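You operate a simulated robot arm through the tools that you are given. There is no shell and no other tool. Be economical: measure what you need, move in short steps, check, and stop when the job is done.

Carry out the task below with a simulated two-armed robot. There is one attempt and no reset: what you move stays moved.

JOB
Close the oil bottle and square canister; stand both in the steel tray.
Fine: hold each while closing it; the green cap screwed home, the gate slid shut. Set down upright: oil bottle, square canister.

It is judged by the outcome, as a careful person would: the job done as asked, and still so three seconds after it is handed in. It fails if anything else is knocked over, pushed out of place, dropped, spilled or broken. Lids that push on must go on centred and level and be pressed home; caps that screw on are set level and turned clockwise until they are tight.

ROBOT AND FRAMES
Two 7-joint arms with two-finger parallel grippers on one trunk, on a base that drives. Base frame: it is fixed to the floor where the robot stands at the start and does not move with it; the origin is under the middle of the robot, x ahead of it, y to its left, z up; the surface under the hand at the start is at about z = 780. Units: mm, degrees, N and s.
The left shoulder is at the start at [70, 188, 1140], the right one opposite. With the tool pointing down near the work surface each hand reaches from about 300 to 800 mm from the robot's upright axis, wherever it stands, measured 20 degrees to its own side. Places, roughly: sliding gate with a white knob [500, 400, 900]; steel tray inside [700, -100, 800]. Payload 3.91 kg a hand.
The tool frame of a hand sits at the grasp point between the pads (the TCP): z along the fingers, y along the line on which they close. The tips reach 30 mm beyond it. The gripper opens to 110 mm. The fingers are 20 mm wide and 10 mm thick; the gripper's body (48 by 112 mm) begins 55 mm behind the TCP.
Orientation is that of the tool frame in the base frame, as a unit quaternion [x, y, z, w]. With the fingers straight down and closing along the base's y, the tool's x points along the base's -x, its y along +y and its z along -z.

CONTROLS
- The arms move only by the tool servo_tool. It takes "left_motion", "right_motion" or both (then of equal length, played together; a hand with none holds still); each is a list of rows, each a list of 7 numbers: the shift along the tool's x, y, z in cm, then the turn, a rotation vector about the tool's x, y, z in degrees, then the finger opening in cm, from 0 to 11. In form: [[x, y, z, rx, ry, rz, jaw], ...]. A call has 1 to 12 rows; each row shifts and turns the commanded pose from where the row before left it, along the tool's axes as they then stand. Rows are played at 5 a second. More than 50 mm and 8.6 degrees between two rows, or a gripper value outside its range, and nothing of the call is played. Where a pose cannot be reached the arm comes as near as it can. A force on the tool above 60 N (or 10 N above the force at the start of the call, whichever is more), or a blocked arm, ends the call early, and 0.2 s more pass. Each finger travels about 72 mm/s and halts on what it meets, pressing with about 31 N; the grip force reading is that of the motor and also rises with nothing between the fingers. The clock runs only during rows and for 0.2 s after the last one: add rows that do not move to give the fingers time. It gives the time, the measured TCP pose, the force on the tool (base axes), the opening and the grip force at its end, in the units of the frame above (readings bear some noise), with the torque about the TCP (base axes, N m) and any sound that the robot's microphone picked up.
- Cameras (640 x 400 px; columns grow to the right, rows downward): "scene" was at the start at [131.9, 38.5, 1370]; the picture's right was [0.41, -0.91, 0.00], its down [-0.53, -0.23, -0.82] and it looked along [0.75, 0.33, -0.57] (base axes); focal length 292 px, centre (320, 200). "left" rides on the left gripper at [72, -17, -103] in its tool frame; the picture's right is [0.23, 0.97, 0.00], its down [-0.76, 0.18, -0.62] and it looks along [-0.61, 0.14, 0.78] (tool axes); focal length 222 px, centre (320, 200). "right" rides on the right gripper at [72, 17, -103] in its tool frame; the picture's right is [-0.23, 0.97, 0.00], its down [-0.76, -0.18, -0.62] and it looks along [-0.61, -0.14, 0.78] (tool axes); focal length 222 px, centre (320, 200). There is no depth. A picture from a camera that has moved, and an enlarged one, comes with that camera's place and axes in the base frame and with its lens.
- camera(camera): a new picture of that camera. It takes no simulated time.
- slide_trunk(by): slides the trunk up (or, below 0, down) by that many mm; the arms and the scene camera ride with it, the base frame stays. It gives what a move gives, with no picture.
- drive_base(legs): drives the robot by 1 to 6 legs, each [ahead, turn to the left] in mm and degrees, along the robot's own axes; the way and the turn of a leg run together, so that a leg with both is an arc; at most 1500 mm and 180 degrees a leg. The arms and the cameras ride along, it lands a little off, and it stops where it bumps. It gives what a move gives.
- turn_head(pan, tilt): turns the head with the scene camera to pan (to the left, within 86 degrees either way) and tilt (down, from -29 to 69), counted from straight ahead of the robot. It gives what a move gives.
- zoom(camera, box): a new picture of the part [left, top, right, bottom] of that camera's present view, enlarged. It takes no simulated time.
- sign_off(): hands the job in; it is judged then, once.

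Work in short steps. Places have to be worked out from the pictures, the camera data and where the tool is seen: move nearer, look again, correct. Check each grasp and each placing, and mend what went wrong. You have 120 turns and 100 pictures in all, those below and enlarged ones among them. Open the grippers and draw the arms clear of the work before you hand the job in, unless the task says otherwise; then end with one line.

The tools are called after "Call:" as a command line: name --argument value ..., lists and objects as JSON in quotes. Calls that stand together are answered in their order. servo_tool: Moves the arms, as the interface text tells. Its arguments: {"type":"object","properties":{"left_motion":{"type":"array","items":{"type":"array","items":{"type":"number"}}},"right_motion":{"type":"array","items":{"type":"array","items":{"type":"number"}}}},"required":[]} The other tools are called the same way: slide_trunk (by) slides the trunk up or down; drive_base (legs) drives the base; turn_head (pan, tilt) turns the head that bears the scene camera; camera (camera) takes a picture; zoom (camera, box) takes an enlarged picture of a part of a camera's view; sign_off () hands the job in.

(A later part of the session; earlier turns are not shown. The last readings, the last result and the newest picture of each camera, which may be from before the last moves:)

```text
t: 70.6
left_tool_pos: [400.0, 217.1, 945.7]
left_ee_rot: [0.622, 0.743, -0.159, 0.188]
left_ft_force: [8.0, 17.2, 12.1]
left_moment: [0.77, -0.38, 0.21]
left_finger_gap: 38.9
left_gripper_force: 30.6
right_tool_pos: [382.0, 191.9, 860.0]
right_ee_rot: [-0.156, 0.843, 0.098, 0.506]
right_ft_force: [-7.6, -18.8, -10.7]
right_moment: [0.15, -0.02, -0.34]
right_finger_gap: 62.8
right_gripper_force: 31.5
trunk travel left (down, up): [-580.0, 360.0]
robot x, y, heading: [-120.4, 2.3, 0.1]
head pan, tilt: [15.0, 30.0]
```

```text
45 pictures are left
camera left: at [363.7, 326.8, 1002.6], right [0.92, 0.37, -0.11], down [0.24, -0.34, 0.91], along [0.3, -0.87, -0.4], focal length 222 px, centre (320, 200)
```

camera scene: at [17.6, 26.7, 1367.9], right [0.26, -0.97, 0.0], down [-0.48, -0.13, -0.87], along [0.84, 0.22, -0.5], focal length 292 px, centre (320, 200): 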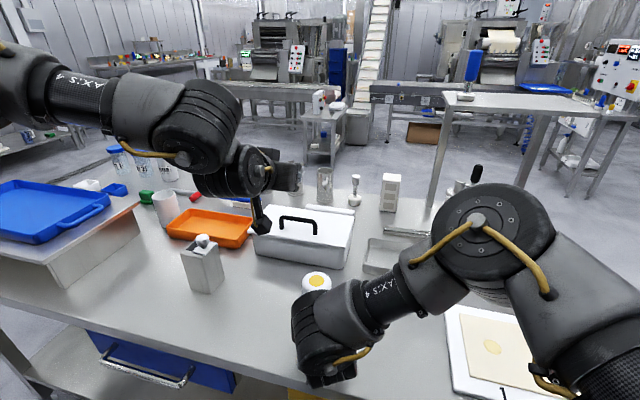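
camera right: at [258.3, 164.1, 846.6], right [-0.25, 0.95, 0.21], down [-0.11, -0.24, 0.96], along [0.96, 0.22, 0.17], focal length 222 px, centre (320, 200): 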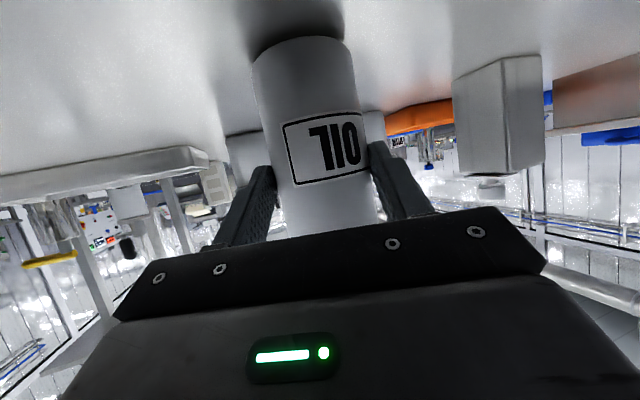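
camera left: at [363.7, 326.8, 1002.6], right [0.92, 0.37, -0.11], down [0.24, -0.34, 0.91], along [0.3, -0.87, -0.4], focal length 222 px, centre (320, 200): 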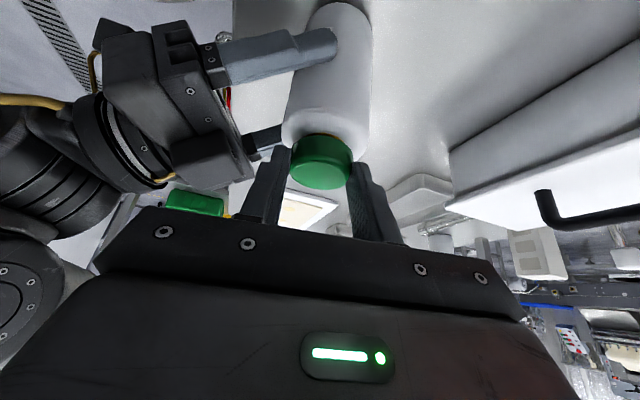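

The cap turned with the hand and came down ~2 mm. I release, swing back counter-clockwise ~65° around the cap, staying centred.

Call:
servo_tool --left_motion '[[0, 0, 0, 0, 0, 0, 5], [0.22, 0.15, -0.12, 0, 0, 0, 6], [-0.016, -0.262, 0.009, -3.87, 0, -7.12, 6], [-0.016, -0.262, 0.009, -3.87, 0, -7.12, 6], [-0.016, -0.262, 0.009, -3.87, 0, -7.12, 6], [-0.016, -0.262, 0.009, -3.87, 0, -7.12, 6], [-0.016, -0.262, 0.009, -3.87, 0, -7.12, 6], [-0.016, -0.262, 0.009, -3.87, 0, -7.12, 6], [-0.016, -0.262, 0.009, -3.87, 0, -7.12, 6], [-0.016, -0.262, 0.009, -3.87, 0, -7.12, 6], [0, 0, 0, 0, 0, 0, 6]]'

Call:
camera --camera "left"

```text
t: 73.0
left_tool_pos: [387.4, 206.8, 946.9]
left_ee_rot: [0.127, 0.961, -0.033, 0.243]
left_ft_force: [-0.6, -0.2, 0.8]
left_moment: [-0.02, 0.01, 0.01]
left_finger_gap: 60.1
left_gripper_force: 0.1
right_tool_pos: [381.2, 192.1, 859.9]
right_ee_rot: [-0.154, 0.843, 0.097, 0.506]
right_ft_force: [0.6, -0.4, -2.8]
right_moment: [-0.03, 0.08, 0.03]
right_finger_gap: 62.8
right_gripper_force: 31.0
trunk travel left (down, up): [-580.0, 360.0]
robot x, y, heading: [-118.6, -1.8, -0.1]
head pan, tilt: [15.0, 30.0]
```

```text
44 pictures are left
camera left: at [272.9, 220.2, 1002.5], right [0.06, 0.99, -0.11], down [0.41, 0.08, 0.91], along [0.91, -0.1, -0.4], focal length 222 px, centre (320, 200)
```

left: 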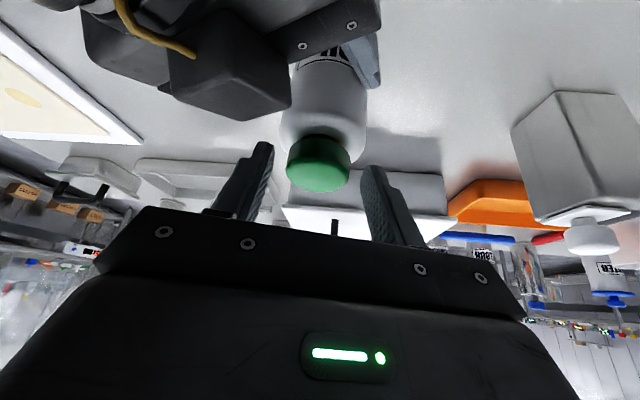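

Well centred. Grip and turn 72° clockwise with slight downward following.

Call:
servo_tool --left_motion '[[0, 0, 0, 0, 0, 0, 3.6], [0.04, 0, 0.08, 0, 0, 0, 3.4], [-0.012, 0.2575, 0.018, 3.82, 0, 7.03, 3.4], [-0.012, 0.2575, 0.018, 3.82, 0, 7.03, 3.4], [-0.012, 0.2575, 0.018, 3.82, 0, 7.03, 3.4], [-0.012, 0.2575, 0.018, 3.82, 0, 7.03, 3.4], [-0.012, 0.2575, 0.018, 3.82, 0, 7.03, 3.4], [-0.012, 0.2575, 0.018, 3.82, 0, 7.03, 3.4], [-0.012, 0.2575, 0.018, 3.82, 0, 7.03, 3.4], [-0.012, 0.2575, 0.018, 3.82, 0, 7.03, 3.4], [-0.012, 0.2575, 0.018, 3.82, 0, 7.03, 3.4], [0, 0, 0, 0, 0, 0, 3.4]]'

```text
t: 75.6
left_tool_pos: [405.1, 220.1, 944.5]
left_ee_rot: [0.668, 0.702, -0.172, 0.177]
left_ft_force: [-8.5, -2.3, 7.1]
left_moment: [-0.13, 0.32, -0.19]
left_finger_gap: 40.9
left_gripper_force: 30.8
right_tool_pos: [382.9, 192.0, 860.0]
right_ee_rot: [-0.154, 0.843, 0.097, 0.506]
right_ft_force: [8.5, 2.8, -8.4]
right_moment: [-0.38, 0.63, -0.01]
right_finger_gap: 62.7
right_gripper_force: 31.4
trunk travel left (down, up): [-580.0, 360.0]
robot x, y, heading: [-120.7, -0.4, -0.1]
head pan, tilt: [15.0, 30.0]
```

Smooth. Repeat: release, swing back 72°, then grip and turn again.

Call:
servo_tool --left_motion '[[0, 0, 0, 0, 0, 0, 5], [0, -0.1, 0, 0, 0, 0, 6], [-0.016, -0.2575, 0.009, -3.82, 0, -7.03, 6], [-0.016, -0.2575, 0.009, -3.82, 0, -7.03, 6], [-0.016, -0.2575, 0.009, -3.82, 0, -7.03, 6], [-0.016, -0.2575, 0.009, -3.82, 0, -7.03, 6], [-0.016, -0.2575, 0.009, -3.82, 0, -7.03, 6], [-0.016, -0.2575, 0.009, -3.82, 0, -7.03, 6], [-0.016, -0.2575, 0.009, -3.82, 0, -7.03, 6], [-0.016, -0.2575, 0.009, -3.82, 0, -7.03, 6], [-0.016, -0.2575, 0.009, -3.82, 0, -7.03, 6], [0, 0, 0, 0, 0, 0, 6]]'

Call:
zoom --camera "left" --box '[220, 80, 412, 200]'

Call:
servo_tool --left_motion '[[0, 0, 0, 0, 0, 0, 3.6], [0.04, 0, 0.08, 0, 0, 0, 3.4], [-0.012, 0.2575, 0.018, 3.82, 0, 7.03, 3.4], [-0.012, 0.2575, 0.018, 3.82, 0, 7.03, 3.4], [-0.012, 0.2575, 0.018, 3.82, 0, 7.03, 3.4], [-0.012, 0.2575, 0.018, 3.82, 0, 7.03, 3.4], [-0.012, 0.2575, 0.018, 3.82, 0, 7.03, 3.4], [-0.012, 0.2575, 0.018, 3.82, 0, 7.03, 3.4], [-0.012, 0.2575, 0.018, 3.82, 0, 7.03, 3.4], [-0.012, 0.2575, 0.018, 3.82, 0, 7.03, 3.4], [-0.012, 0.2575, 0.018, 3.82, 0, 7.03, 3.4], [0, 0, 0, 0, 0, 0, 3.4]]'

```text
t: 78.2
left_tool_pos: [387.0, 206.0, 944.1]
left_ee_rot: [0.128, 0.961, -0.033, 0.243]
left_ft_force: [-0.7, -1.6, -0.6]
left_moment: [-0.01, -0.04, 0.01]
left_finger_gap: 60.1
left_gripper_force: 0.1
right_tool_pos: [381.8, 191.7, 859.6]
right_ee_rot: [-0.154, 0.843, 0.097, 0.505]
right_ft_force: [-0.1, -0.1, -3.5]
right_moment: [-0.03, 0.12, -0.01]
right_finger_gap: 62.6
right_gripper_force: 31.0
trunk travel left (down, up): [-580.0, 360.0]
robot x, y, heading: [-119.6, 1.4, 0.1]
head pan, tilt: [15.0, 30.0]
```

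```text
3.33 times, centred on (316, 140) of left
camera zoom: at [272.4, 220.1, 1000.7], right [0.06, 0.99, -0.11], down [0.41, 0.08, 0.91], along [0.91, -0.1, -0.4], focal length 740 px, centre (333, 400)
```

zoom: 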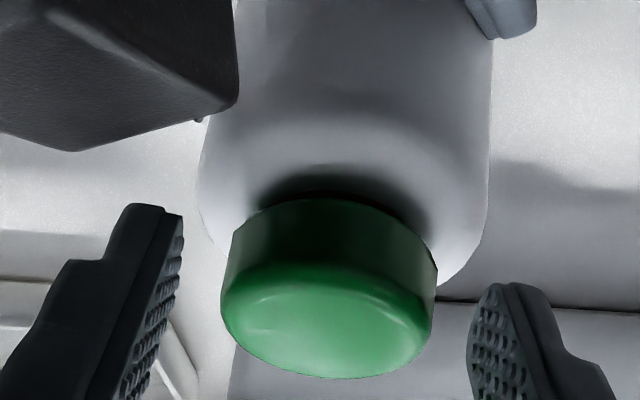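

```text
t: 80.8
left_tool_pos: [404.5, 219.8, 943.3]
left_ee_rot: [0.669, 0.702, -0.17, 0.177]
left_ft_force: [0.9, 16.4, 14.9]
left_moment: [0.27, 0.02, 0.01]
left_finger_gap: 39.5
left_gripper_force: 31.1
right_tool_pos: [383.0, 191.8, 860.1]
right_ee_rot: [-0.154, 0.843, 0.097, 0.507]
right_ft_force: [4.5, -18.4, -10.1]
right_moment: [0.4, 0.11, -0.39]
right_finger_gap: 62.7
right_gripper_force: 30.9
trunk travel left (down, up): [-580.0, 360.0]
robot x, y, heading: [-121.9, -1.7, -0.2]
head pan, tilt: [15.0, 30.0]
```

The cap is going down level. Two more cycles.

Call:
servo_tool --left_motion '[[0, 0, 0, 0, 0, 0, 5], [0.13, 0, -0.07, 0, 0, 0, 6], [-0.016, -0.2575, 0.009, -3.82, 0, -7.03, 6], [-0.016, -0.2575, 0.009, -3.82, 0, -7.03, 6], [-0.016, -0.2575, 0.009, -3.82, 0, -7.03, 6], [-0.016, -0.2575, 0.009, -3.82, 0, -7.03, 6], [-0.016, -0.2575, 0.009, -3.82, 0, -7.03, 6], [-0.016, -0.2575, 0.009, -3.82, 0, -7.03, 6], [-0.016, -0.2575, 0.009, -3.82, 0, -7.03, 6], [-0.016, -0.2575, 0.009, -3.82, 0, -7.03, 6], [-0.016, -0.2575, 0.009, -3.82, 0, -7.03, 6], [0, 0, 0, 0, 0, 0, 6]]'

Call:
servo_tool --left_motion '[[0, 0, 0, 0, 0, 0, 3.6], [0.04, 0, 0.08, 0, 0, 0, 3.4], [-0.014, 0.2575, 0.013, 3.82, 0, 7.03, 3.4], [-0.014, 0.2575, 0.013, 3.82, 0, 7.03, 3.4], [-0.014, 0.2575, 0.013, 3.82, 0, 7.03, 3.4], [-0.014, 0.2575, 0.013, 3.82, 0, 7.03, 3.4], [-0.014, 0.2575, 0.013, 3.82, 0, 7.03, 3.4], [-0.014, 0.2575, 0.013, 3.82, 0, 7.03, 3.4], [-0.014, 0.2575, 0.013, 3.82, 0, 7.03, 3.4], [-0.014, 0.2575, 0.013, 3.82, 0, 7.03, 3.4], [-0.014, 0.2575, 0.013, 3.82, 0, 7.03, 3.4], [0, 0, 0, 0, 0, 0, 3.4]]'

Call:
servo_tool --left_motion '[[0, 0, 0, 0, 0, 0, 5], [0.1, 0, -0.05, 0, 0, 0, 6], [-0.016, -0.2575, 0.009, -3.82, 0, -7.03, 6], [-0.016, -0.2575, 0.009, -3.82, 0, -7.03, 6], [-0.016, -0.2575, 0.009, -3.82, 0, -7.03, 6], [-0.016, -0.2575, 0.009, -3.82, 0, -7.03, 6], [-0.016, -0.2575, 0.009, -3.82, 0, -7.03, 6], [-0.016, -0.2575, 0.009, -3.82, 0, -7.03, 6], [-0.016, -0.2575, 0.009, -3.82, 0, -7.03, 6], [-0.016, -0.2575, 0.009, -3.82, 0, -7.03, 6], [-0.016, -0.2575, 0.009, -3.82, 0, -7.03, 6], [0, 0, 0, 0, 0, 0, 6]]'

Call:
zoom --camera "left" --box '[220, 80, 412, 200]'

```text
t: 83.4
left_tool_pos: [387.1, 206.9, 942.7]
left_ee_rot: [0.128, 0.961, -0.033, 0.242]
left_ft_force: [-1.1, 0.2, 0.6]
left_moment: [-0.01, -0.02, 0.02]
left_finger_gap: 59.9
left_gripper_force: 0.0
right_tool_pos: [381.5, 193.3, 859.1]
right_ee_rot: [-0.154, 0.843, 0.097, 0.506]
right_ft_force: [0.7, -0.2, -0.7]
right_moment: [-0.11, 0.03, -0.01]
right_finger_gap: 62.6
right_gripper_force: 30.9
trunk travel left (down, up): [-580.0, 360.0]
robot x, y, heading: [-124.1, -0.7, 0.1]
head pan, tilt: [15.0, 30.0]
```

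```text
t: 86.0
left_tool_pos: [403.9, 222.8, 942.3]
left_ee_rot: [0.668, 0.702, -0.171, 0.179]
left_ft_force: [7.1, -0.1, 0.4]
left_moment: [0.01, -0.26, 0.13]
left_finger_gap: 38.8
left_gripper_force: 31.1
right_tool_pos: [381.1, 191.7, 860.3]
right_ee_rot: [-0.155, 0.844, 0.097, 0.505]
right_ft_force: [-7.2, 1.8, -1.2]
right_moment: [-0.03, -0.32, 0.11]
right_finger_gap: 62.5
right_gripper_force: 30.8
trunk travel left (down, up): [-580.0, 360.0]
robot x, y, heading: [-122.4, 1.3, 0.1]
head pan, tilt: [15.0, 30.0]
```

```text
t: 88.6
left_tool_pos: [387.3, 207.4, 941.3]
left_ee_rot: [0.128, 0.961, -0.033, 0.243]
left_ft_force: [0.4, 0.2, -0.3]
left_moment: [-0.01, 0.01, 0.0]
left_finger_gap: 59.7
left_gripper_force: 0.2
right_tool_pos: [382.7, 192.5, 860.7]
right_ee_rot: [-0.154, 0.843, 0.096, 0.507]
right_ft_force: [-0.4, 0.0, -1.6]
right_moment: [-0.05, 0.05, -0.02]
right_finger_gap: 62.5
right_gripper_force: 30.6
trunk travel left (down, up): [-580.0, 360.0]
robot x, y, heading: [-117.8, 4.5, 0.0]
head pan, tilt: [15.0, 30.0]
```

```text
3.33 times, centred on (316, 140) of left
camera zoom: at [272.8, 222.0, 997.4], right [0.06, 0.99, -0.11], down [0.41, 0.08, 0.91], along [0.91, -0.1, -0.4], focal length 740 px, centre (333, 400)
```

zoom: 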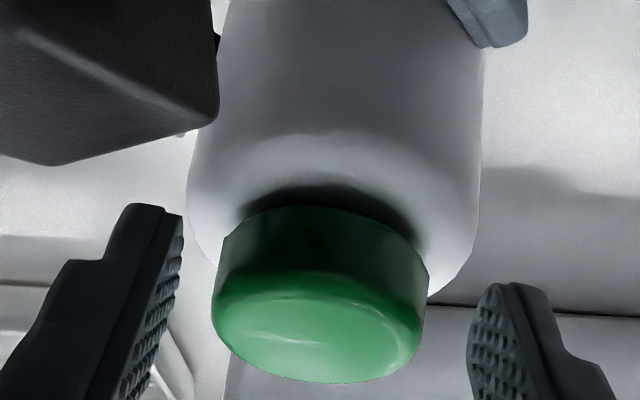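

Continue: two more turns.

Call:
servo_tool --left_motion '[[0, 0, 0, 0, 0, 0, 3.6], [0.0, 0, 0, 0, 0, 0, 3.4], [-0.014, 0.2575, 0.013, 3.82, 0, 7.03, 3.4], [-0.014, 0.2575, 0.013, 3.82, 0, 7.03, 3.4], [-0.014, 0.2575, 0.013, 3.82, 0, 7.03, 3.4], [-0.014, 0.2575, 0.013, 3.82, 0, 7.03, 3.4], [-0.014, 0.2575, 0.013, 3.82, 0, 7.03, 3.4], [-0.014, 0.2575, 0.013, 3.82, 0, 7.03, 3.4], [-0.014, 0.2575, 0.013, 3.82, 0, 7.03, 3.4], [-0.014, 0.2575, 0.013, 3.82, 0, 7.03, 3.4], [-0.014, 0.2575, 0.013, 3.82, 0, 7.03, 3.4], [0, 0, 0, 0, 0, 0, 3.4]]'

Call:
servo_tool --left_motion '[[0, 0, 0, 0, 0, 0, 5], [0, 0, 0, 0, 0, 0, 6], [-0.016, -0.2575, 0.009, -3.82, 0, -7.03, 6], [-0.016, -0.2575, 0.009, -3.82, 0, -7.03, 6], [-0.016, -0.2575, 0.009, -3.82, 0, -7.03, 6], [-0.016, -0.2575, 0.009, -3.82, 0, -7.03, 6], [-0.016, -0.2575, 0.009, -3.82, 0, -7.03, 6], [-0.016, -0.2575, 0.009, -3.82, 0, -7.03, 6], [-0.016, -0.2575, 0.009, -3.82, 0, -7.03, 6], [-0.016, -0.2575, 0.009, -3.82, 0, -7.03, 6], [-0.016, -0.2575, 0.009, -3.82, 0, -7.03, 6], [0, 0, 0, 0, 0, 0, 6]]'

Call:
servo_tool --left_motion '[[0, 0, 0, 0, 0, 0, 3.6], [0.0, 0, 0, 0, 0, 0, 3.4], [-0.014, 0.2575, 0.013, 3.82, 0, 7.03, 3.4], [-0.014, 0.2575, 0.013, 3.82, 0, 7.03, 3.4], [-0.014, 0.2575, 0.013, 3.82, 0, 7.03, 3.4], [-0.014, 0.2575, 0.013, 3.82, 0, 7.03, 3.4], [-0.014, 0.2575, 0.013, 3.82, 0, 7.03, 3.4], [-0.014, 0.2575, 0.013, 3.82, 0, 7.03, 3.4], [-0.014, 0.2575, 0.013, 3.82, 0, 7.03, 3.4], [-0.014, 0.2575, 0.013, 3.82, 0, 7.03, 3.4], [-0.014, 0.2575, 0.013, 3.82, 0, 7.03, 3.4], [0, 0, 0, 0, 0, 0, 3.4]]'

Call:
zoom --camera "left" --box '[220, 80, 412, 200]'

```text
t: 91.2
left_tool_pos: [404.3, 221.8, 941.8]
left_ee_rot: [0.669, 0.701, -0.171, 0.178]
left_ft_force: [6.8, 9.4, 0.3]
left_moment: [0.37, -0.39, 0.38]
left_finger_gap: 38.9
left_gripper_force: 30.9
right_tool_pos: [380.9, 192.6, 859.6]
right_ee_rot: [-0.155, 0.843, 0.097, 0.505]
right_ft_force: [-7.1, -11.7, 3.0]
right_moment: [0.19, -0.27, -0.39]
right_finger_gap: 62.9
right_gripper_force: 30.7
trunk travel left (down, up): [-580.0, 360.0]
robot x, y, heading: [-122.0, 0.1, -0.1]
head pan, tilt: [15.0, 30.0]
```

```text
t: 93.8
left_tool_pos: [387.2, 208.7, 940.9]
left_ee_rot: [0.128, 0.961, -0.033, 0.243]
left_ft_force: [-0.8, 0.1, -0.9]
left_moment: [0.01, 0.01, 0.03]
left_finger_gap: 59.9
left_gripper_force: 0.0
right_tool_pos: [381.1, 192.1, 859.9]
right_ee_rot: [-0.154, 0.843, 0.096, 0.506]
right_ft_force: [-0.8, 0.1, 2.8]
right_moment: [-0.13, 0.12, -0.06]
right_finger_gap: 62.8
right_gripper_force: 30.8
trunk travel left (down, up): [-580.0, 360.0]
robot x, y, heading: [-120.2, -2.0, -0.2]
head pan, tilt: [15.0, 30.0]
```

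```text
t: 96.4
left_tool_pos: [404.4, 223.7, 941.3]
left_ee_rot: [0.668, 0.702, -0.171, 0.177]
left_ft_force: [3.5, 7.7, -0.2]
left_moment: [0.24, -0.23, 0.38]
left_finger_gap: 39.1
left_gripper_force: 31.5
right_tool_pos: [382.4, 190.9, 859.6]
right_ee_rot: [-0.154, 0.843, 0.096, 0.506]
right_ft_force: [-4.1, -7.8, -4.0]
right_moment: [0.33, -0.03, -0.37]
right_finger_gap: 63.4
right_gripper_force: 31.3
trunk travel left (down, up): [-580.0, 360.0]
robot x, y, heading: [-119.6, -1.3, 0.1]
head pan, tilt: [15.0, 30.0]
```

```text
3.33 times, centred on (316, 140) of left
camera zoom: at [381.2, 335.9, 996.7], right [0.96, 0.25, -0.11], down [0.2, -0.36, 0.91], along [0.18, -0.9, -0.4], focal length 740 px, centre (333, 400)
```

zoom: 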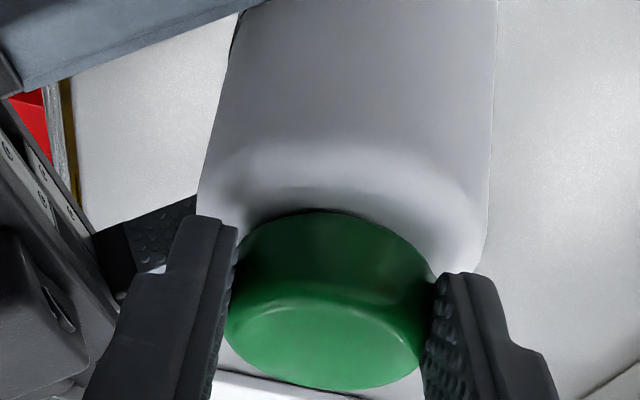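

Torque now reads ~0.38 N·m twice in a row — possibly tight. I verify: regrip and turn just 16°, reading the torque.

Call:
servo_tool --left_motion '[[0, 0, 0, 0, 0, 0, 5], [0.05, 0, -0.03, 0, 0, 0, 6], [-0.016, -0.2575, 0.009, -3.82, 0, -7.03, 6], [-0.016, -0.2575, 0.009, -3.82, 0, -7.03, 6], [-0.016, -0.2575, 0.009, -3.82, 0, -7.03, 6], [-0.016, -0.2575, 0.009, -3.82, 0, -7.03, 6], [-0.016, -0.2575, 0.009, -3.82, 0, -7.03, 6], [0, 0, 0, 0, 0, 0, 6], [0, 0, 0, 0, 0, 0, 3.6], [0, 0, 0, 0, 0, 0, 3.4], [0, 0, 0, 0, 0, 0, 3.4]]'

Call:
servo_tool --left_motion '[[-0.014, 0.2575, 0.013, 3.82, 0, 7.03, 3.4], [-0.014, 0.2575, 0.013, 3.82, 0, 7.03, 3.4], [0, 0, 0, 0, 0, 0, 3.4]]'

Call:
camera --camera "right"

```text
t: 98.8
left_tool_pos: [390.7, 217.2, 942.1]
left_ee_rot: [0.388, 0.888, -0.1, 0.225]
left_ft_force: [-4.6, -4.4, -0.7]
left_moment: [-0.01, 0.09, -0.07]
left_finger_gap: 41.1
left_gripper_force: 31.5
right_tool_pos: [382.5, 192.8, 860.5]
right_ee_rot: [-0.155, 0.843, 0.098, 0.506]
right_ft_force: [4.0, 2.8, -3.3]
right_moment: [-0.28, 0.36, 0.03]
right_finger_gap: 63.2
right_gripper_force: 30.7
trunk travel left (down, up): [-580.0, 360.0]
robot x, y, heading: [-117.6, 3.0, 0.1]
head pan, tilt: [15.0, 30.0]
```

```text
t: 99.6
left_tool_pos: [397.5, 221.4, 940.3]
left_ee_rot: [0.508, 0.825, -0.13, 0.209]
left_ft_force: [4.3, 3.4, 2.3]
left_moment: [0.22, -0.21, 0.76]
left_finger_gap: 40.9
left_gripper_force: 31.3
right_tool_pos: [381.9, 193.2, 860.6]
right_ee_rot: [-0.153, 0.843, 0.096, 0.506]
right_ft_force: [-3.3, -4.0, 0.0]
right_moment: [-0.02, -0.17, -0.72]
right_finger_gap: 62.2
right_gripper_force: 31.3
trunk travel left (down, up): [-580.0, 360.0]
robot x, y, heading: [-119.1, -5.5, -0.2]
head pan, tilt: [15.0, 30.0]
```

```text
40 pictures are left
camera right: at [258.4, 163.1, 845.2], right [-0.25, 0.95, 0.21], down [-0.11, -0.24, 0.96], along [0.96, 0.22, 0.17], focal length 222 px, centre (320, 200)
```

right: 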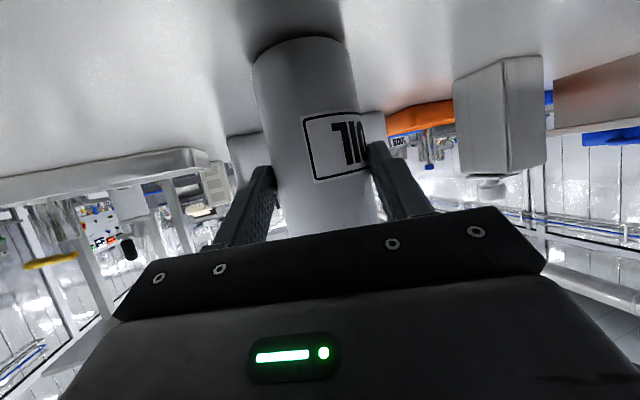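

The bottle itself slipped round in the right grip at 0.76 N·m after only 16°, so the cap is tight. I release and withdraw the left hand, then lift the bottle.

Call:
servo_tool --left_motion '[[0, 0, 0, 0, 0, 0, 5.5], [0, 0, 0, 0, 0, 0, 8], [0, 0, 0, 0, 0, 0, 8], [0, 0, -4, 0, 0, 0, 8], [0, 0, -4, 0, 0, 0, 8], [0, 0, -4, 0, 0, 0, 8], [0, 0, 0, 0, 0, 0, 8]]'

Call:
servo_tool --right_motion '[[-2.65, 0, -1.4, 0, 0, 0, 5.0], [-2.65, 0, -1.4, 0, 0, 0, 5.0], [0, -4, 0, 0, 0, 0, 5.0], [0, -4, 0, 0, 0, 0, 5.0], [0, -4, 0, 0, 0, 0, 5.0], [0, -4, 0, 0, 0, 0, 5.0], [0, -4, 0, 0, 0, 0, 5.0], [0, -4, 0, 0, 0, 0, 5.0], [0, -4, 0, 0, 0, 0, 5.0], [0, 0, 0, 0, 0, 0, 5.0]]'

Call:
turn_head --pan -5 --tilt 32

Call:
camera --camera "scene"

```text
t: 101.2
left_tool_pos: [369.4, 272.8, 1046.0]
left_ee_rot: [0.508, 0.826, -0.13, 0.209]
left_ft_force: [0.0, 0.0, -0.1]
left_moment: [-0.01, -0.03, -0.02]
left_finger_gap: 79.8
left_gripper_force: 0.0
right_tool_pos: [381.6, 192.2, 859.3]
right_ee_rot: [-0.154, 0.843, 0.097, 0.506]
right_ft_force: [0.4, 0.2, -0.1]
right_moment: [0.04, 0.05, -0.02]
right_finger_gap: 62.6
right_gripper_force: 31.2
trunk travel left (down, up): [-580.0, 360.0]
robot x, y, heading: [-118.1, 3.6, 0.1]
head pan, tilt: [15.0, 30.0]
```

```text
t: 103.4
left_tool_pos: [370.1, 273.5, 1045.8]
left_ee_rot: [0.508, 0.826, -0.13, 0.209]
left_ft_force: [-0.4, 0.0, 0.3]
left_moment: [-0.03, 0.0, -0.03]
left_finger_gap: 79.8
left_gripper_force: 0.1
right_tool_pos: [446.5, -38.3, 920.2]
right_ee_rot: [-0.149, 0.844, 0.09, 0.508]
right_ft_force: [-0.1, 0.6, -3.9]
right_moment: [-0.04, 0.09, 0.0]
right_finger_gap: 62.5
right_gripper_force: 31.0
right hand out of reach, approached as far as the arm can: row 1, 8, 9
trunk travel left (down, up): [-580.0, 360.0]
robot x, y, heading: [-119.0, 1.9, 0.2]
head pan, tilt: [15.0, 30.0]
```

```text
t: 104.2
left_tool_pos: [369.9, 273.9, 1046.7]
left_ee_rot: [0.508, 0.825, -0.131, 0.21]
left_ft_force: [0.0, -0.8, -0.1]
left_moment: [0.0, -0.01, 0.03]
left_finger_gap: 80.0
left_gripper_force: 0.0
right_tool_pos: [446.2, -39.1, 919.9]
right_ee_rot: [-0.149, 0.843, 0.091, 0.508]
right_ft_force: [-0.4, -0.6, -3.8]
right_moment: [-0.03, 0.05, 0.02]
right_finger_gap: 62.6
right_gripper_force: 30.6
trunk travel left (down, up): [-580.0, 360.0]
robot x, y, heading: [-119.5, 0.7, 0.1]
head pan, tilt: [-5.0, 32.0]
```

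```text
39 pictures are left
camera scene: at [21.0, -5.1, 1304.7], right [-0.09, -1.0, 0.0], down [-0.53, 0.05, -0.85], along [0.84, -0.07, -0.53], focal length 292 px, centre (320, 200)
```

scene: 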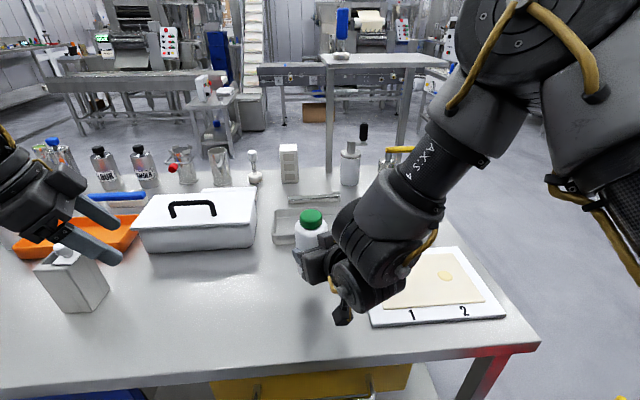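

Cap is on straight. I drive forward ~115 mm (back to the starting stance), with a slight right turn, bottle held 60 mm above the table.

Call:
drive_base --legs '[[115, -5]]'

Call:
servo_tool --right_motion '[[-0.5, 0, 0.8, 0, 0, 0, 5.0], [-1.5, 0, 2.8, 0, 0, 0, 5.0], [-1.5, 0, 2.8, 0, 0, 0, 5.0], [0, 0, 0, 0, 0, 0, 5.0]]'

Call:
camera --camera "scene"

```text
t: 105.5
left_tool_pos: [508.7, 223.7, 1045.7]
left_ee_rot: [0.543, 0.803, -0.139, 0.202]
left_ft_force: [-0.9, -0.7, -0.5]
left_moment: [-0.01, 0.02, 0.02]
left_finger_gap: 79.9
left_gripper_force: 0.1
right_tool_pos: [558.7, -91.6, 919.4]
right_ee_rot: [-0.113, 0.849, 0.068, 0.512]
right_ft_force: [0.2, 0.6, -3.0]
right_moment: [-0.03, 0.12, 0.0]
right_finger_gap: 62.7
right_gripper_force: 30.7
trunk travel left (down, up): [-580.0, 360.0]
robot x, y, heading: [-2.3, -4.4, -4.7]
head pan, tilt: [-5.0, 32.0]
```

```text
t: 106.5
left_tool_pos: [507.9, 224.4, 1045.9]
left_ee_rot: [0.543, 0.803, -0.139, 0.203]
left_ft_force: [-0.9, 0.1, 0.3]
left_moment: [0.02, 0.0, 0.01]
left_finger_gap: 80.2
left_gripper_force: 0.1
right_tool_pos: [601.3, -50.2, 924.3]
right_ee_rot: [-0.109, 0.849, 0.066, 0.513]
right_ft_force: [0.6, 0.0, -4.0]
right_moment: [-0.05, 0.06, 0.0]
right_finger_gap: 62.5
right_gripper_force: 30.7
right hand out of reach, approached as far as the arm can: row 2, 3
trunk travel left (down, up): [-580.0, 360.0]
robot x, y, heading: [-1.3, -2.5, -4.7]
head pan, tilt: [-5.0, 32.0]
```

```text
38 pictures are left
camera scene: at [136.3, -22.5, 1304.7], right [-0.17, -0.99, 0.0], down [-0.52, 0.09, -0.85], along [0.84, -0.14, -0.53], focal length 292 px, centre (320, 200)
```

scene: 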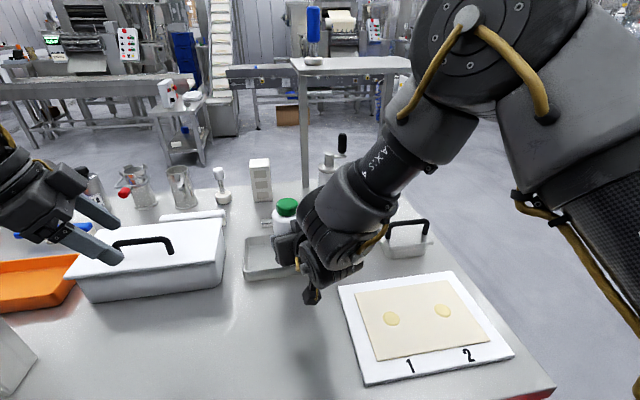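

The arm is at its limit again; I'd drive ~85 mm further. First check the clearance between the base and the table.

Call:
turn_head --pan 0 --tilt 69

Call:
camera --camera "scene"

```text
t: 107.5
left_tool_pos: [508.4, 223.4, 1045.8]
left_ee_rot: [0.542, 0.803, -0.139, 0.204]
left_ft_force: [-0.1, 0.5, -0.8]
left_moment: [0.0, 0.01, 0.02]
left_finger_gap: 80.2
left_gripper_force: 0.0
right_tool_pos: [602.9, -50.2, 923.0]
right_ee_rot: [-0.11, 0.849, 0.067, 0.513]
right_ft_force: [0.1, 0.1, -3.9]
right_moment: [-0.02, 0.11, -0.01]
right_finger_gap: 62.5
right_gripper_force: 31.0
trunk travel left (down, up): [-580.0, 360.0]
robot x, y, heading: [-2.2, -5.1, -5.0]
head pan, tilt: [0.0, 68.8]
```

```text
37 pictures are left
camera scene: at [104.1, -11.4, 1256.4], right [-0.08, -1.0, 0.0], down [-0.93, 0.08, -0.36], along [0.36, -0.03, -0.93], focal length 292 px, centre (320, 200)
```

scene: 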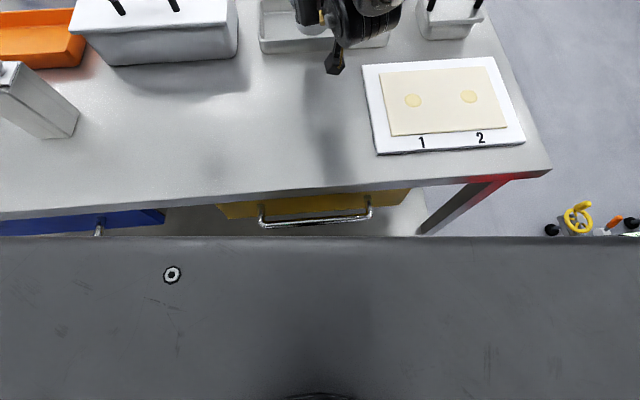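

There seems to be room (trunk front ~150, handle ~275). I drive 45 mm with a right turn of 6°, watching for a bump.

Call:
drive_base --legs '[[45, -6]]'

Call:
turn_head --pan 0 --tilt 40

Call:
camera --camera "scene"

```text
t: 108.4
left_tool_pos: [569.3, 166.5, 1047.9]
left_ee_rot: [0.583, 0.774, -0.149, 0.197]
left_ft_force: [-0.6, 0.2, 0.0]
left_moment: [-0.02, -0.02, 0.01]
left_finger_gap: 79.9
left_gripper_force: 0.1
right_tool_pos: [635.6, -116.5, 925.4]
right_ee_rot: [-0.066, 0.852, 0.039, 0.517]
right_ft_force: [0.1, -0.1, -3.7]
right_moment: [-0.04, 0.09, 0.0]
right_finger_gap: 62.5
right_gripper_force: 31.2
trunk travel left (down, up): [-580.0, 360.0]
robot x, y, heading: [39.7, -11.7, -10.6]
head pan, tilt: [0.0, 68.8]
```

```text
t: 109.3
left_tool_pos: [572.7, 166.0, 1045.5]
left_ee_rot: [0.583, 0.774, -0.149, 0.196]
left_ft_force: [-0.1, 0.2, 0.1]
left_moment: [-0.03, 0.0, -0.06]
left_finger_gap: 79.9
left_gripper_force: 0.1
right_tool_pos: [637.2, -116.3, 923.8]
right_ee_rot: [-0.067, 0.853, 0.041, 0.515]
right_ft_force: [-0.3, 0.6, -3.0]
right_moment: [-0.04, 0.09, 0.0]
right_finger_gap: 62.4
right_gripper_force: 30.8
trunk travel left (down, up): [-580.0, 360.0]
robot x, y, heading: [42.0, -8.8, -10.6]
head pan, tilt: [0.0, 40.0]
```

```text
36 pictures are left
camera scene: at [173.7, -32.7, 1292.6], right [-0.18, -0.98, 0.0], down [-0.63, 0.12, -0.77], along [0.75, -0.14, -0.64], focal length 292 px, centre (320, 200)
```

scene: 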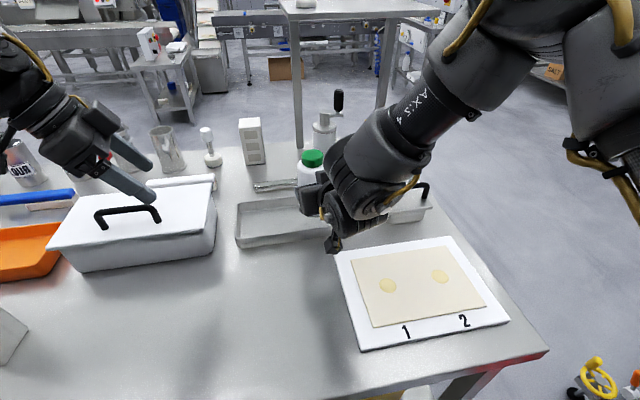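

No bump; the bottle is at ~(659,-113). Drive 40 mm more.

Call:
drive_base --legs '[[40, 0]]'

Call:
camera --camera "right"

Call:
zoom --camera "scene" --box '[200, 130, 440, 280]'

```text
t: 110.3
left_tool_pos: [579.3, 166.3, 1045.7]
left_ee_rot: [0.58, 0.776, -0.149, 0.196]
left_ft_force: [0.0, 0.3, 0.1]
left_moment: [-0.02, 0.0, 0.01]
left_finger_gap: 80.1
left_gripper_force: 0.1
right_tool_pos: [646.5, -117.1, 921.7]
right_ee_rot: [-0.069, 0.854, 0.042, 0.514]
right_ft_force: [-0.7, -0.5, -3.6]
right_moment: [-0.02, 0.1, 0.0]
right_finger_gap: 62.5
right_gripper_force: 30.9
trunk travel left (down, up): [-580.0, 360.0]
robot x, y, heading: [48.6, -18.3, -10.8]
head pan, tilt: [0.0, 40.0]
stopped in leg 1: the robot was blocked; the commanded pose is now the measured one
```

```text
35 pictures are left
camera right: at [519.3, -120.9, 907.2], right [-0.05, 0.98, 0.2], down [-0.16, -0.21, 0.96], along [0.99, 0.02, 0.17], focal length 222 px, centre (320, 200)
```

right: 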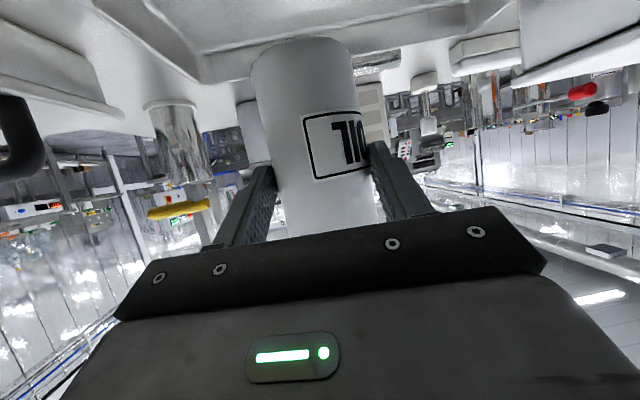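

```text
2.67 times, centred on (320, 205) of scene
camera zoom: at [182.5, -35.9, 1292.4], right [-0.18, -0.98, 0.0], down [-0.63, 0.11, -0.77], along [0.75, -0.14, -0.64], focal length 779 px, centre (320, 187)
```

zoom: 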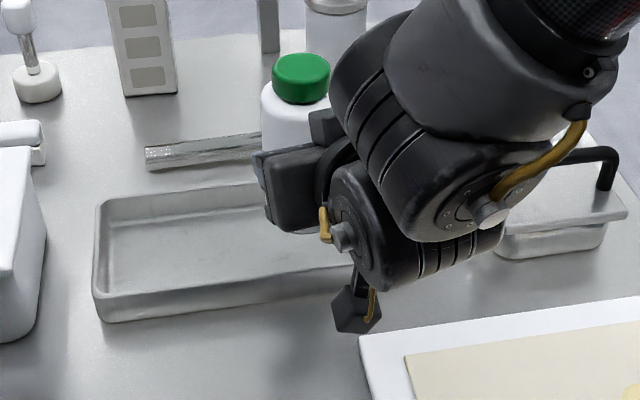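

Base blocked at x=49; bottle ~(668,-114), needs ~35 mm more. The arm can move forward-left, so I do that, then turn the base right to compensate.

Call:
servo_tool --right_motion '[[-0.81, 1.24, 1.52, 0, 0, 0, 5.0], [-0.81, 1.24, 1.52, 0, 0, 0, 5.0], [-0.81, 1.24, 1.52, 0, 0, 0, 5.0], [0, 0, 0, 0, 0, 0, 5.0]]'

```text
t: 111.3
left_tool_pos: [578.7, 165.1, 1047.4]
left_ee_rot: [0.581, 0.776, -0.149, 0.196]
left_ft_force: [0.2, 0.2, 0.9]
left_moment: [0.01, -0.03, -0.01]
left_finger_gap: 79.8
left_gripper_force: 0.0
right_tool_pos: [691.3, -72.8, 924.3]
right_ee_rot: [-0.067, 0.854, 0.041, 0.515]
right_ft_force: [-0.1, -0.1, -3.1]
right_moment: [-0.05, 0.13, 0.0]
right_finger_gap: 62.3
right_gripper_force: 30.8
trunk travel left (down, up): [-580.0, 360.0]
robot x, y, heading: [49.5, -14.7, -10.4]
head pan, tilt: [0.0, 40.0]
```

Works: bottle ~(713,-69). Now turn the base 4° right.

Call:
drive_base --legs '[[-3, -4]]'

Call:
camera --camera "right"

Call:
zoom --camera "scene" --box '[200, 100, 440, 250]'

```text
t: 112.1
left_tool_pos: [587.5, 129.1, 1046.1]
left_ee_rot: [0.608, 0.755, -0.156, 0.19]
left_ft_force: [0.4, -0.2, 0.1]
left_moment: [-0.01, -0.01, 0.02]
left_finger_gap: 79.9
left_gripper_force: 0.1
right_tool_pos: [681.6, -117.2, 924.9]
right_ee_rot: [-0.036, 0.855, 0.022, 0.516]
right_ft_force: [0.8, 0.0, -3.4]
right_moment: [-0.02, 0.09, 0.0]
right_finger_gap: 62.6
right_gripper_force: 31.2
trunk travel left (down, up): [-580.0, 360.0]
robot x, y, heading: [43.0, -13.0, -14.1]
head pan, tilt: [0.0, 40.0]
```

```text
33 pictures are left
camera right: at [555.8, -110.6, 909.2], right [0.02, 0.98, 0.2], down [-0.18, -0.19, 0.96], along [0.98, -0.06, 0.17], focal length 222 px, centre (320, 200)
```

right: 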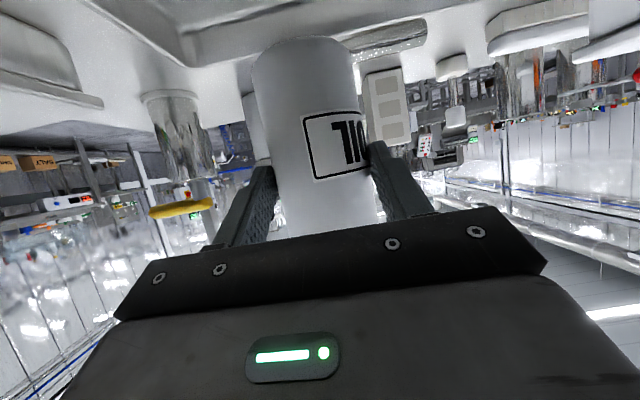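

```text
2.67 times, centred on (320, 175) of scene
camera zoom: at [177.4, -43.7, 1292.5], right [-0.25, -0.97, 0.0], down [-0.62, 0.16, -0.77], along [0.74, -0.19, -0.64], focal length 779 px, centre (320, 267)
```

zoom: 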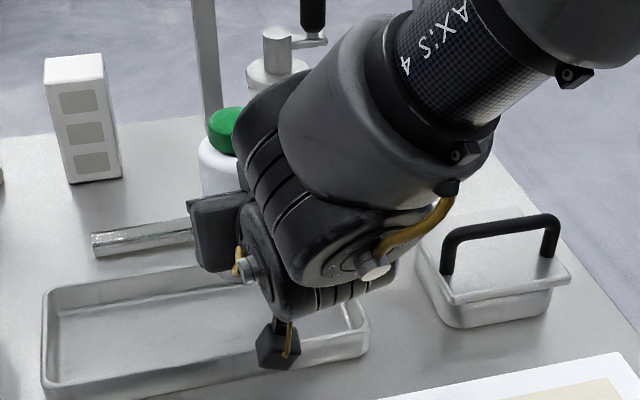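

Bottle above (703,-115), inside the tray. Lower 50 mm.

Call:
servo_tool --right_motion '[[1.47, 0, 0.78, 0, 0, 0, 5.0], [1.47, 0, 0.78, 0, 0, 0, 5.0], [1.47, 0, 0.78, 0, 0, 0, 5.0], [0, 0, 0, 0, 0, 0, 5.0]]'

Call:
camera --camera "right"

```text
t: 113.1
left_tool_pos: [587.2, 129.1, 1045.0]
left_ee_rot: [0.607, 0.756, -0.156, 0.19]
left_ft_force: [-0.1, 0.7, 0.4]
left_moment: [0.01, 0.0, 0.0]
left_finger_gap: 79.9
left_gripper_force: 0.1
right_tool_pos: [677.7, -113.1, 876.8]
right_ee_rot: [-0.034, 0.855, 0.02, 0.517]
right_ft_force: [0.1, -0.2, -3.3]
right_moment: [-0.05, 0.07, 0.01]
right_finger_gap: 62.7
right_gripper_force: 31.1
right hand out of reach, approached as far as the arm can: row 2
trunk travel left (down, up): [-580.0, 360.0]
robot x, y, heading: [45.8, -14.9, -13.9]
head pan, tilt: [0.0, 40.0]
```

```text
31 pictures are left
camera right: at [551.5, -106.3, 861.0], right [0.03, 0.98, 0.2], down [-0.18, -0.19, 0.96], along [0.98, -0.06, 0.17], focal length 222 px, centre (320, 200)
```

right: 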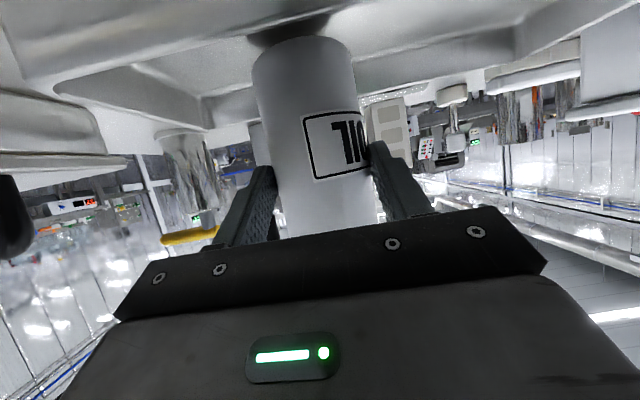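

Bottle hangs inside the tray walls. Lower the last ~12 mm in small steps.

Call:
servo_tool --right_motion '[[0.62, 0, 0.33, 0, 0, 0, 5.0], [0.18, 0, 0.09, 0, 0, 0, 5.0], [0.09, 0, 0.05, 0, 0, 0, 5.0], [0, 0, 0, 0, 0, 0, 5.0]]'

```text
t: 114.1
left_tool_pos: [587.8, 129.0, 1045.2]
left_ee_rot: [0.607, 0.755, -0.156, 0.191]
left_ft_force: [-0.3, 0.6, -0.9]
left_moment: [0.01, 0.03, 0.01]
left_finger_gap: 79.7
left_gripper_force: 0.0
right_tool_pos: [675.8, -111.8, 866.9]
right_ee_rot: [-0.035, 0.855, 0.022, 0.517]
right_ft_force: [0.7, 0.5, -2.8]
right_moment: [-0.02, 0.08, 0.02]
right_finger_gap: 62.4
right_gripper_force: 31.0
right hand out of reach, approached as far as the arm can: row 1
trunk travel left (down, up): [-580.0, 360.0]
robot x, y, heading: [42.5, -13.0, -14.2]
head pan, tilt: [0.0, 40.0]
```

Still hanging freely; use the trunk to lower 4 mm more.

Call:
slide_trunk --by -4

```text
t: 114.7
left_tool_pos: [585.9, 129.9, 1042.1]
left_ee_rot: [0.607, 0.756, -0.155, 0.192]
left_ft_force: [0.0, -1.0, 0.1]
left_moment: [-0.02, 0.0, -0.02]
left_finger_gap: 80.2
left_gripper_force: 0.0
right_tool_pos: [676.4, -111.8, 866.2]
right_ee_rot: [-0.033, 0.853, 0.02, 0.52]
right_ft_force: [0.3, 0.6, 11.0]
right_moment: [0.04, 0.08, 0.02]
right_finger_gap: 62.3
right_gripper_force: 30.8
trunk travel left (down, up): [-576.0, 364.0]
robot x, y, heading: [45.5, -14.0, -14.3]
head pan, tilt: [0.0, 40.0]
```

It stands on the tray floor (11 N). Open and withdraw along the tool axis, then look.

Call:
servo_tool --right_motion '[[0, 0, 0, 0, 0, 0, 7], [0, 0, 0, 0, 0, 0, 9], [0, 0, 0, 0, 0, 0, 9], [0, 0, -3, 0, 0, 0, 9], [0, 0, -3, 0, 0, 0, 9], [0, 0, -3, 0, 0, 0, 9], [0, 0, -3, 0, 0, 0, 9], [0, 0, 0, 0, 0, 0, 9]]'

Call:
camera --camera "right"

Call:
camera --camera "scene"

```text
t: 116.5
left_tool_pos: [587.8, 130.5, 1041.2]
left_ee_rot: [0.607, 0.755, -0.156, 0.191]
left_ft_force: [0.0, -0.2, -0.9]
left_moment: [0.0, -0.01, 0.01]
left_finger_gap: 79.8
left_gripper_force: 0.1
right_tool_pos: [569.2, -120.8, 916.4]
right_ee_rot: [-0.034, 0.855, 0.022, 0.517]
right_ft_force: [0.0, 0.5, -0.4]
right_moment: [0.02, -0.03, -0.01]
right_finger_gap: 89.9
right_gripper_force: 0.1
trunk travel left (down, up): [-576.0, 364.0]
robot x, y, heading: [44.0, -12.8, -14.2]
head pan, tilt: [0.0, 40.0]
```

```text
30 pictures are left
camera right: at [443.1, -113.6, 902.6], right [0.03, 0.98, 0.2], down [-0.18, -0.19, 0.96], along [0.98, -0.06, 0.17], focal length 222 px, centre (320, 200)
```

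right: 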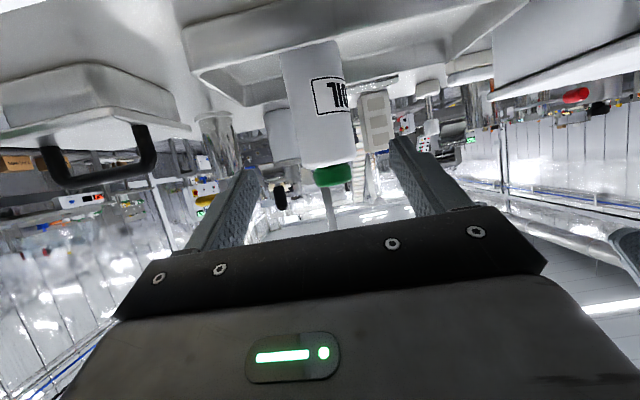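

```text
29 pictures are left
camera scene: at [177.4, -44.4, 1288.5], right [-0.25, -0.97, 0.0], down [-0.62, 0.16, -0.77], along [0.74, -0.19, -0.64], focal length 292 px, centre (320, 200)
```

scene: 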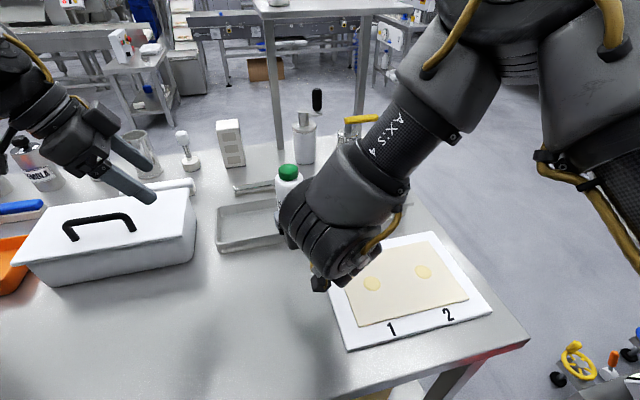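

The bottle stands upright in the tray, cap on. Now for the canister: raise the trunk so the arms are clear of everything and drive round to stand before it.

Call:
slide_trunk --by 240

Call:
drive_base --legs '[[-250, 0], [0, 67], [315, 0], [0, -43]]'

Call:
turn_head --pan 0 --tilt 45

Call:
camera --camera "scene"

```text
t: 119.0
left_tool_pos: [586.9, 129.3, 1281.4]
left_ee_rot: [0.607, 0.755, -0.156, 0.191]
left_ft_force: [0.7, 0.0, 0.4]
left_moment: [-0.03, 0.01, 0.01]
left_finger_gap: 80.0
left_gripper_force: 0.0
right_tool_pos: [570.3, -120.5, 1158.5]
right_ee_rot: [-0.034, 0.855, 0.021, 0.517]
right_ft_force: [-0.2, 0.2, -0.2]
right_moment: [0.02, 0.01, 0.0]
right_finger_gap: 90.1
right_gripper_force: 0.0
trunk travel left (down, up): [-816.0, 124.0]
robot x, y, heading: [41.9, -12.6, -14.2]
head pan, tilt: [0.0, 40.0]
```

```text
t: 127.3
left_tool_pos: [440.8, 638.7, 1281.5]
left_ee_rot: [0.443, 0.862, -0.114, 0.218]
left_ft_force: [-0.5, 1.0, 0.5]
left_moment: [0.0, -0.01, 0.02]
left_finger_gap: 79.8
left_gripper_force: 0.0
right_tool_pos: [523.1, 401.6, 1157.8]
right_ee_rot: [-0.205, 0.831, 0.124, 0.502]
right_ft_force: [0.3, -0.3, -0.4]
right_moment: [0.0, 0.0, 0.01]
right_finger_gap: 89.8
right_gripper_force: 0.1
trunk travel left (down, up): [-816.0, 124.0]
robot x, y, heading: [-1.6, 294.9, 8.9]
head pan, tilt: [0.0, 40.0]
```

```text
t: 128.0
left_tool_pos: [440.2, 637.7, 1281.9]
left_ee_rot: [0.444, 0.862, -0.115, 0.218]
left_ft_force: [-0.7, -0.6, 0.5]
left_moment: [0.0, 0.0, 0.01]
left_finger_gap: 80.0
left_gripper_force: 0.0
right_tool_pos: [524.1, 401.2, 1158.1]
right_ee_rot: [-0.205, 0.831, 0.124, 0.502]
right_ft_force: [-0.4, 0.1, -1.0]
right_moment: [-0.02, 0.04, 0.03]
right_finger_gap: 90.0
right_gripper_force: 0.2
trunk travel left (down, up): [-816.0, 124.0]
robot x, y, heading: [-0.4, 293.1, 8.6]
head pan, tilt: [0.0, 45.0]
```

```text
28 pictures are left
camera scene: at [129.6, 316.5, 1521.3], right [0.15, -0.99, 0.0], down [-0.7, -0.11, -0.71], along [0.7, 0.11, -0.71], focal length 292 px, centre (320, 200)
```

scene: 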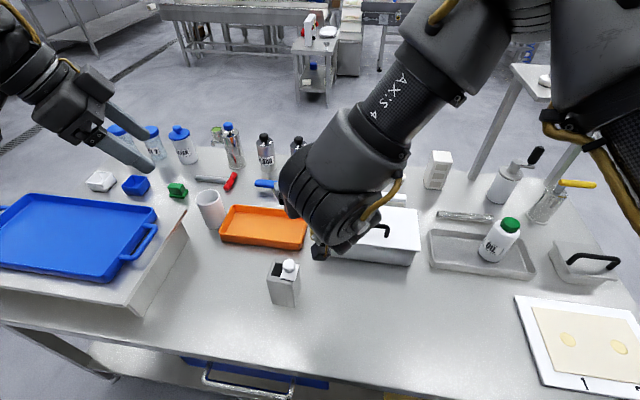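

I reorient the left hand to a forward, shallow-angle pose (heading 0, 28° below level) and move the right hand aside.

Call:
servo_tool --left_motion '[[0, 0, 0, -3.61, 0, -6.8, 10], [0, 0, 0, -3.61, 0, -6.8, 10], [0, 0, 0, -3.61, 0, -6.8, 10], [0, 0, 0, -3.61, 0, -6.8, 10], [0, 0, 0, -3.61, 0, -6.8, 10], [0, 0, 0, -3.61, 0, -6.8, 10], [0, 0, 0, -3.61, 0, -6.8, 10], [0, 0, 0, 0, -8.5, 0, 10], [0, 0, 0, 0, -8.5, 0, 10], [0, 0, 0, 0, -8.5, 0, 10], [0, 0, 0, 0, -8.5, 0, 10], [0, 0, 0, 0, 0, 0, 10]]' --right_motion '[[0, -4, -2, 0, 0, 0, 5], [0, -4, -2, 0, 0, 0, 3], [0, -4, -2, 0, 0, 0, 0], [0, -4, -2, 0, 0, 0, 0], [0, 0, 0, 0, 0, 0, 0], [0, 0, 0, 0, 0, 0, 0], [0, 0, 0, 0, 0, 0, 0], [0, 0, 0, 0, 0, 0, 0], [0, 0, 0, 0, 0, 0, 0], [0, 0, 0, 0, 0, 0, 0], [0, 0, 0, 0, 0, 0, 0], [0, 0, 0, 0, 0, 0, 0]]'

Call:
slide_trunk --by -200

```text
t: 130.6
left_tool_pos: [454.5, 644.4, 1284.5]
left_ee_rot: [0.001, 0.856, -0.007, 0.517]
left_ft_force: [0.0, -0.2, -0.7]
left_moment: [0.01, 0.02, 0.02]
left_finger_gap: 99.9
left_gripper_force: 0.1
left hand out of reach, approached as far as the arm can: row 11
right_tool_pos: [534.0, 237.4, 1192.4]
right_ee_rot: [-0.204, 0.831, 0.123, 0.502]
right_ft_force: [-0.1, 0.4, -0.2]
right_moment: [0.0, 0.01, -0.02]
right_finger_gap: 0.0
right_gripper_force: 31.6
right hand out of reach, approached as far as the arm can: row 4
trunk travel left (down, up): [-816.0, 124.0]
robot x, y, heading: [-2.8, 292.4, 8.8]
head pan, tilt: [0.0, 45.0]
```

```text
t: 132.7
left_tool_pos: [455.1, 643.7, 1085.4]
left_ee_rot: [0.002, 0.856, -0.007, 0.516]
left_ft_force: [0.4, -0.3, 0.3]
left_moment: [-0.02, 0.0, 0.02]
left_finger_gap: 99.8
left_gripper_force: 0.1
right_tool_pos: [533.9, 235.8, 992.0]
right_ee_rot: [-0.206, 0.831, 0.125, 0.502]
right_ft_force: [-0.6, 0.7, 0.6]
right_moment: [0.01, -0.02, -0.01]
right_finger_gap: 0.0
right_gripper_force: 31.2
trunk travel left (down, up): [-616.0, 324.0]
robot x, y, heading: [-1.6, 293.3, 8.8]
head pan, tilt: [0.0, 45.0]
```

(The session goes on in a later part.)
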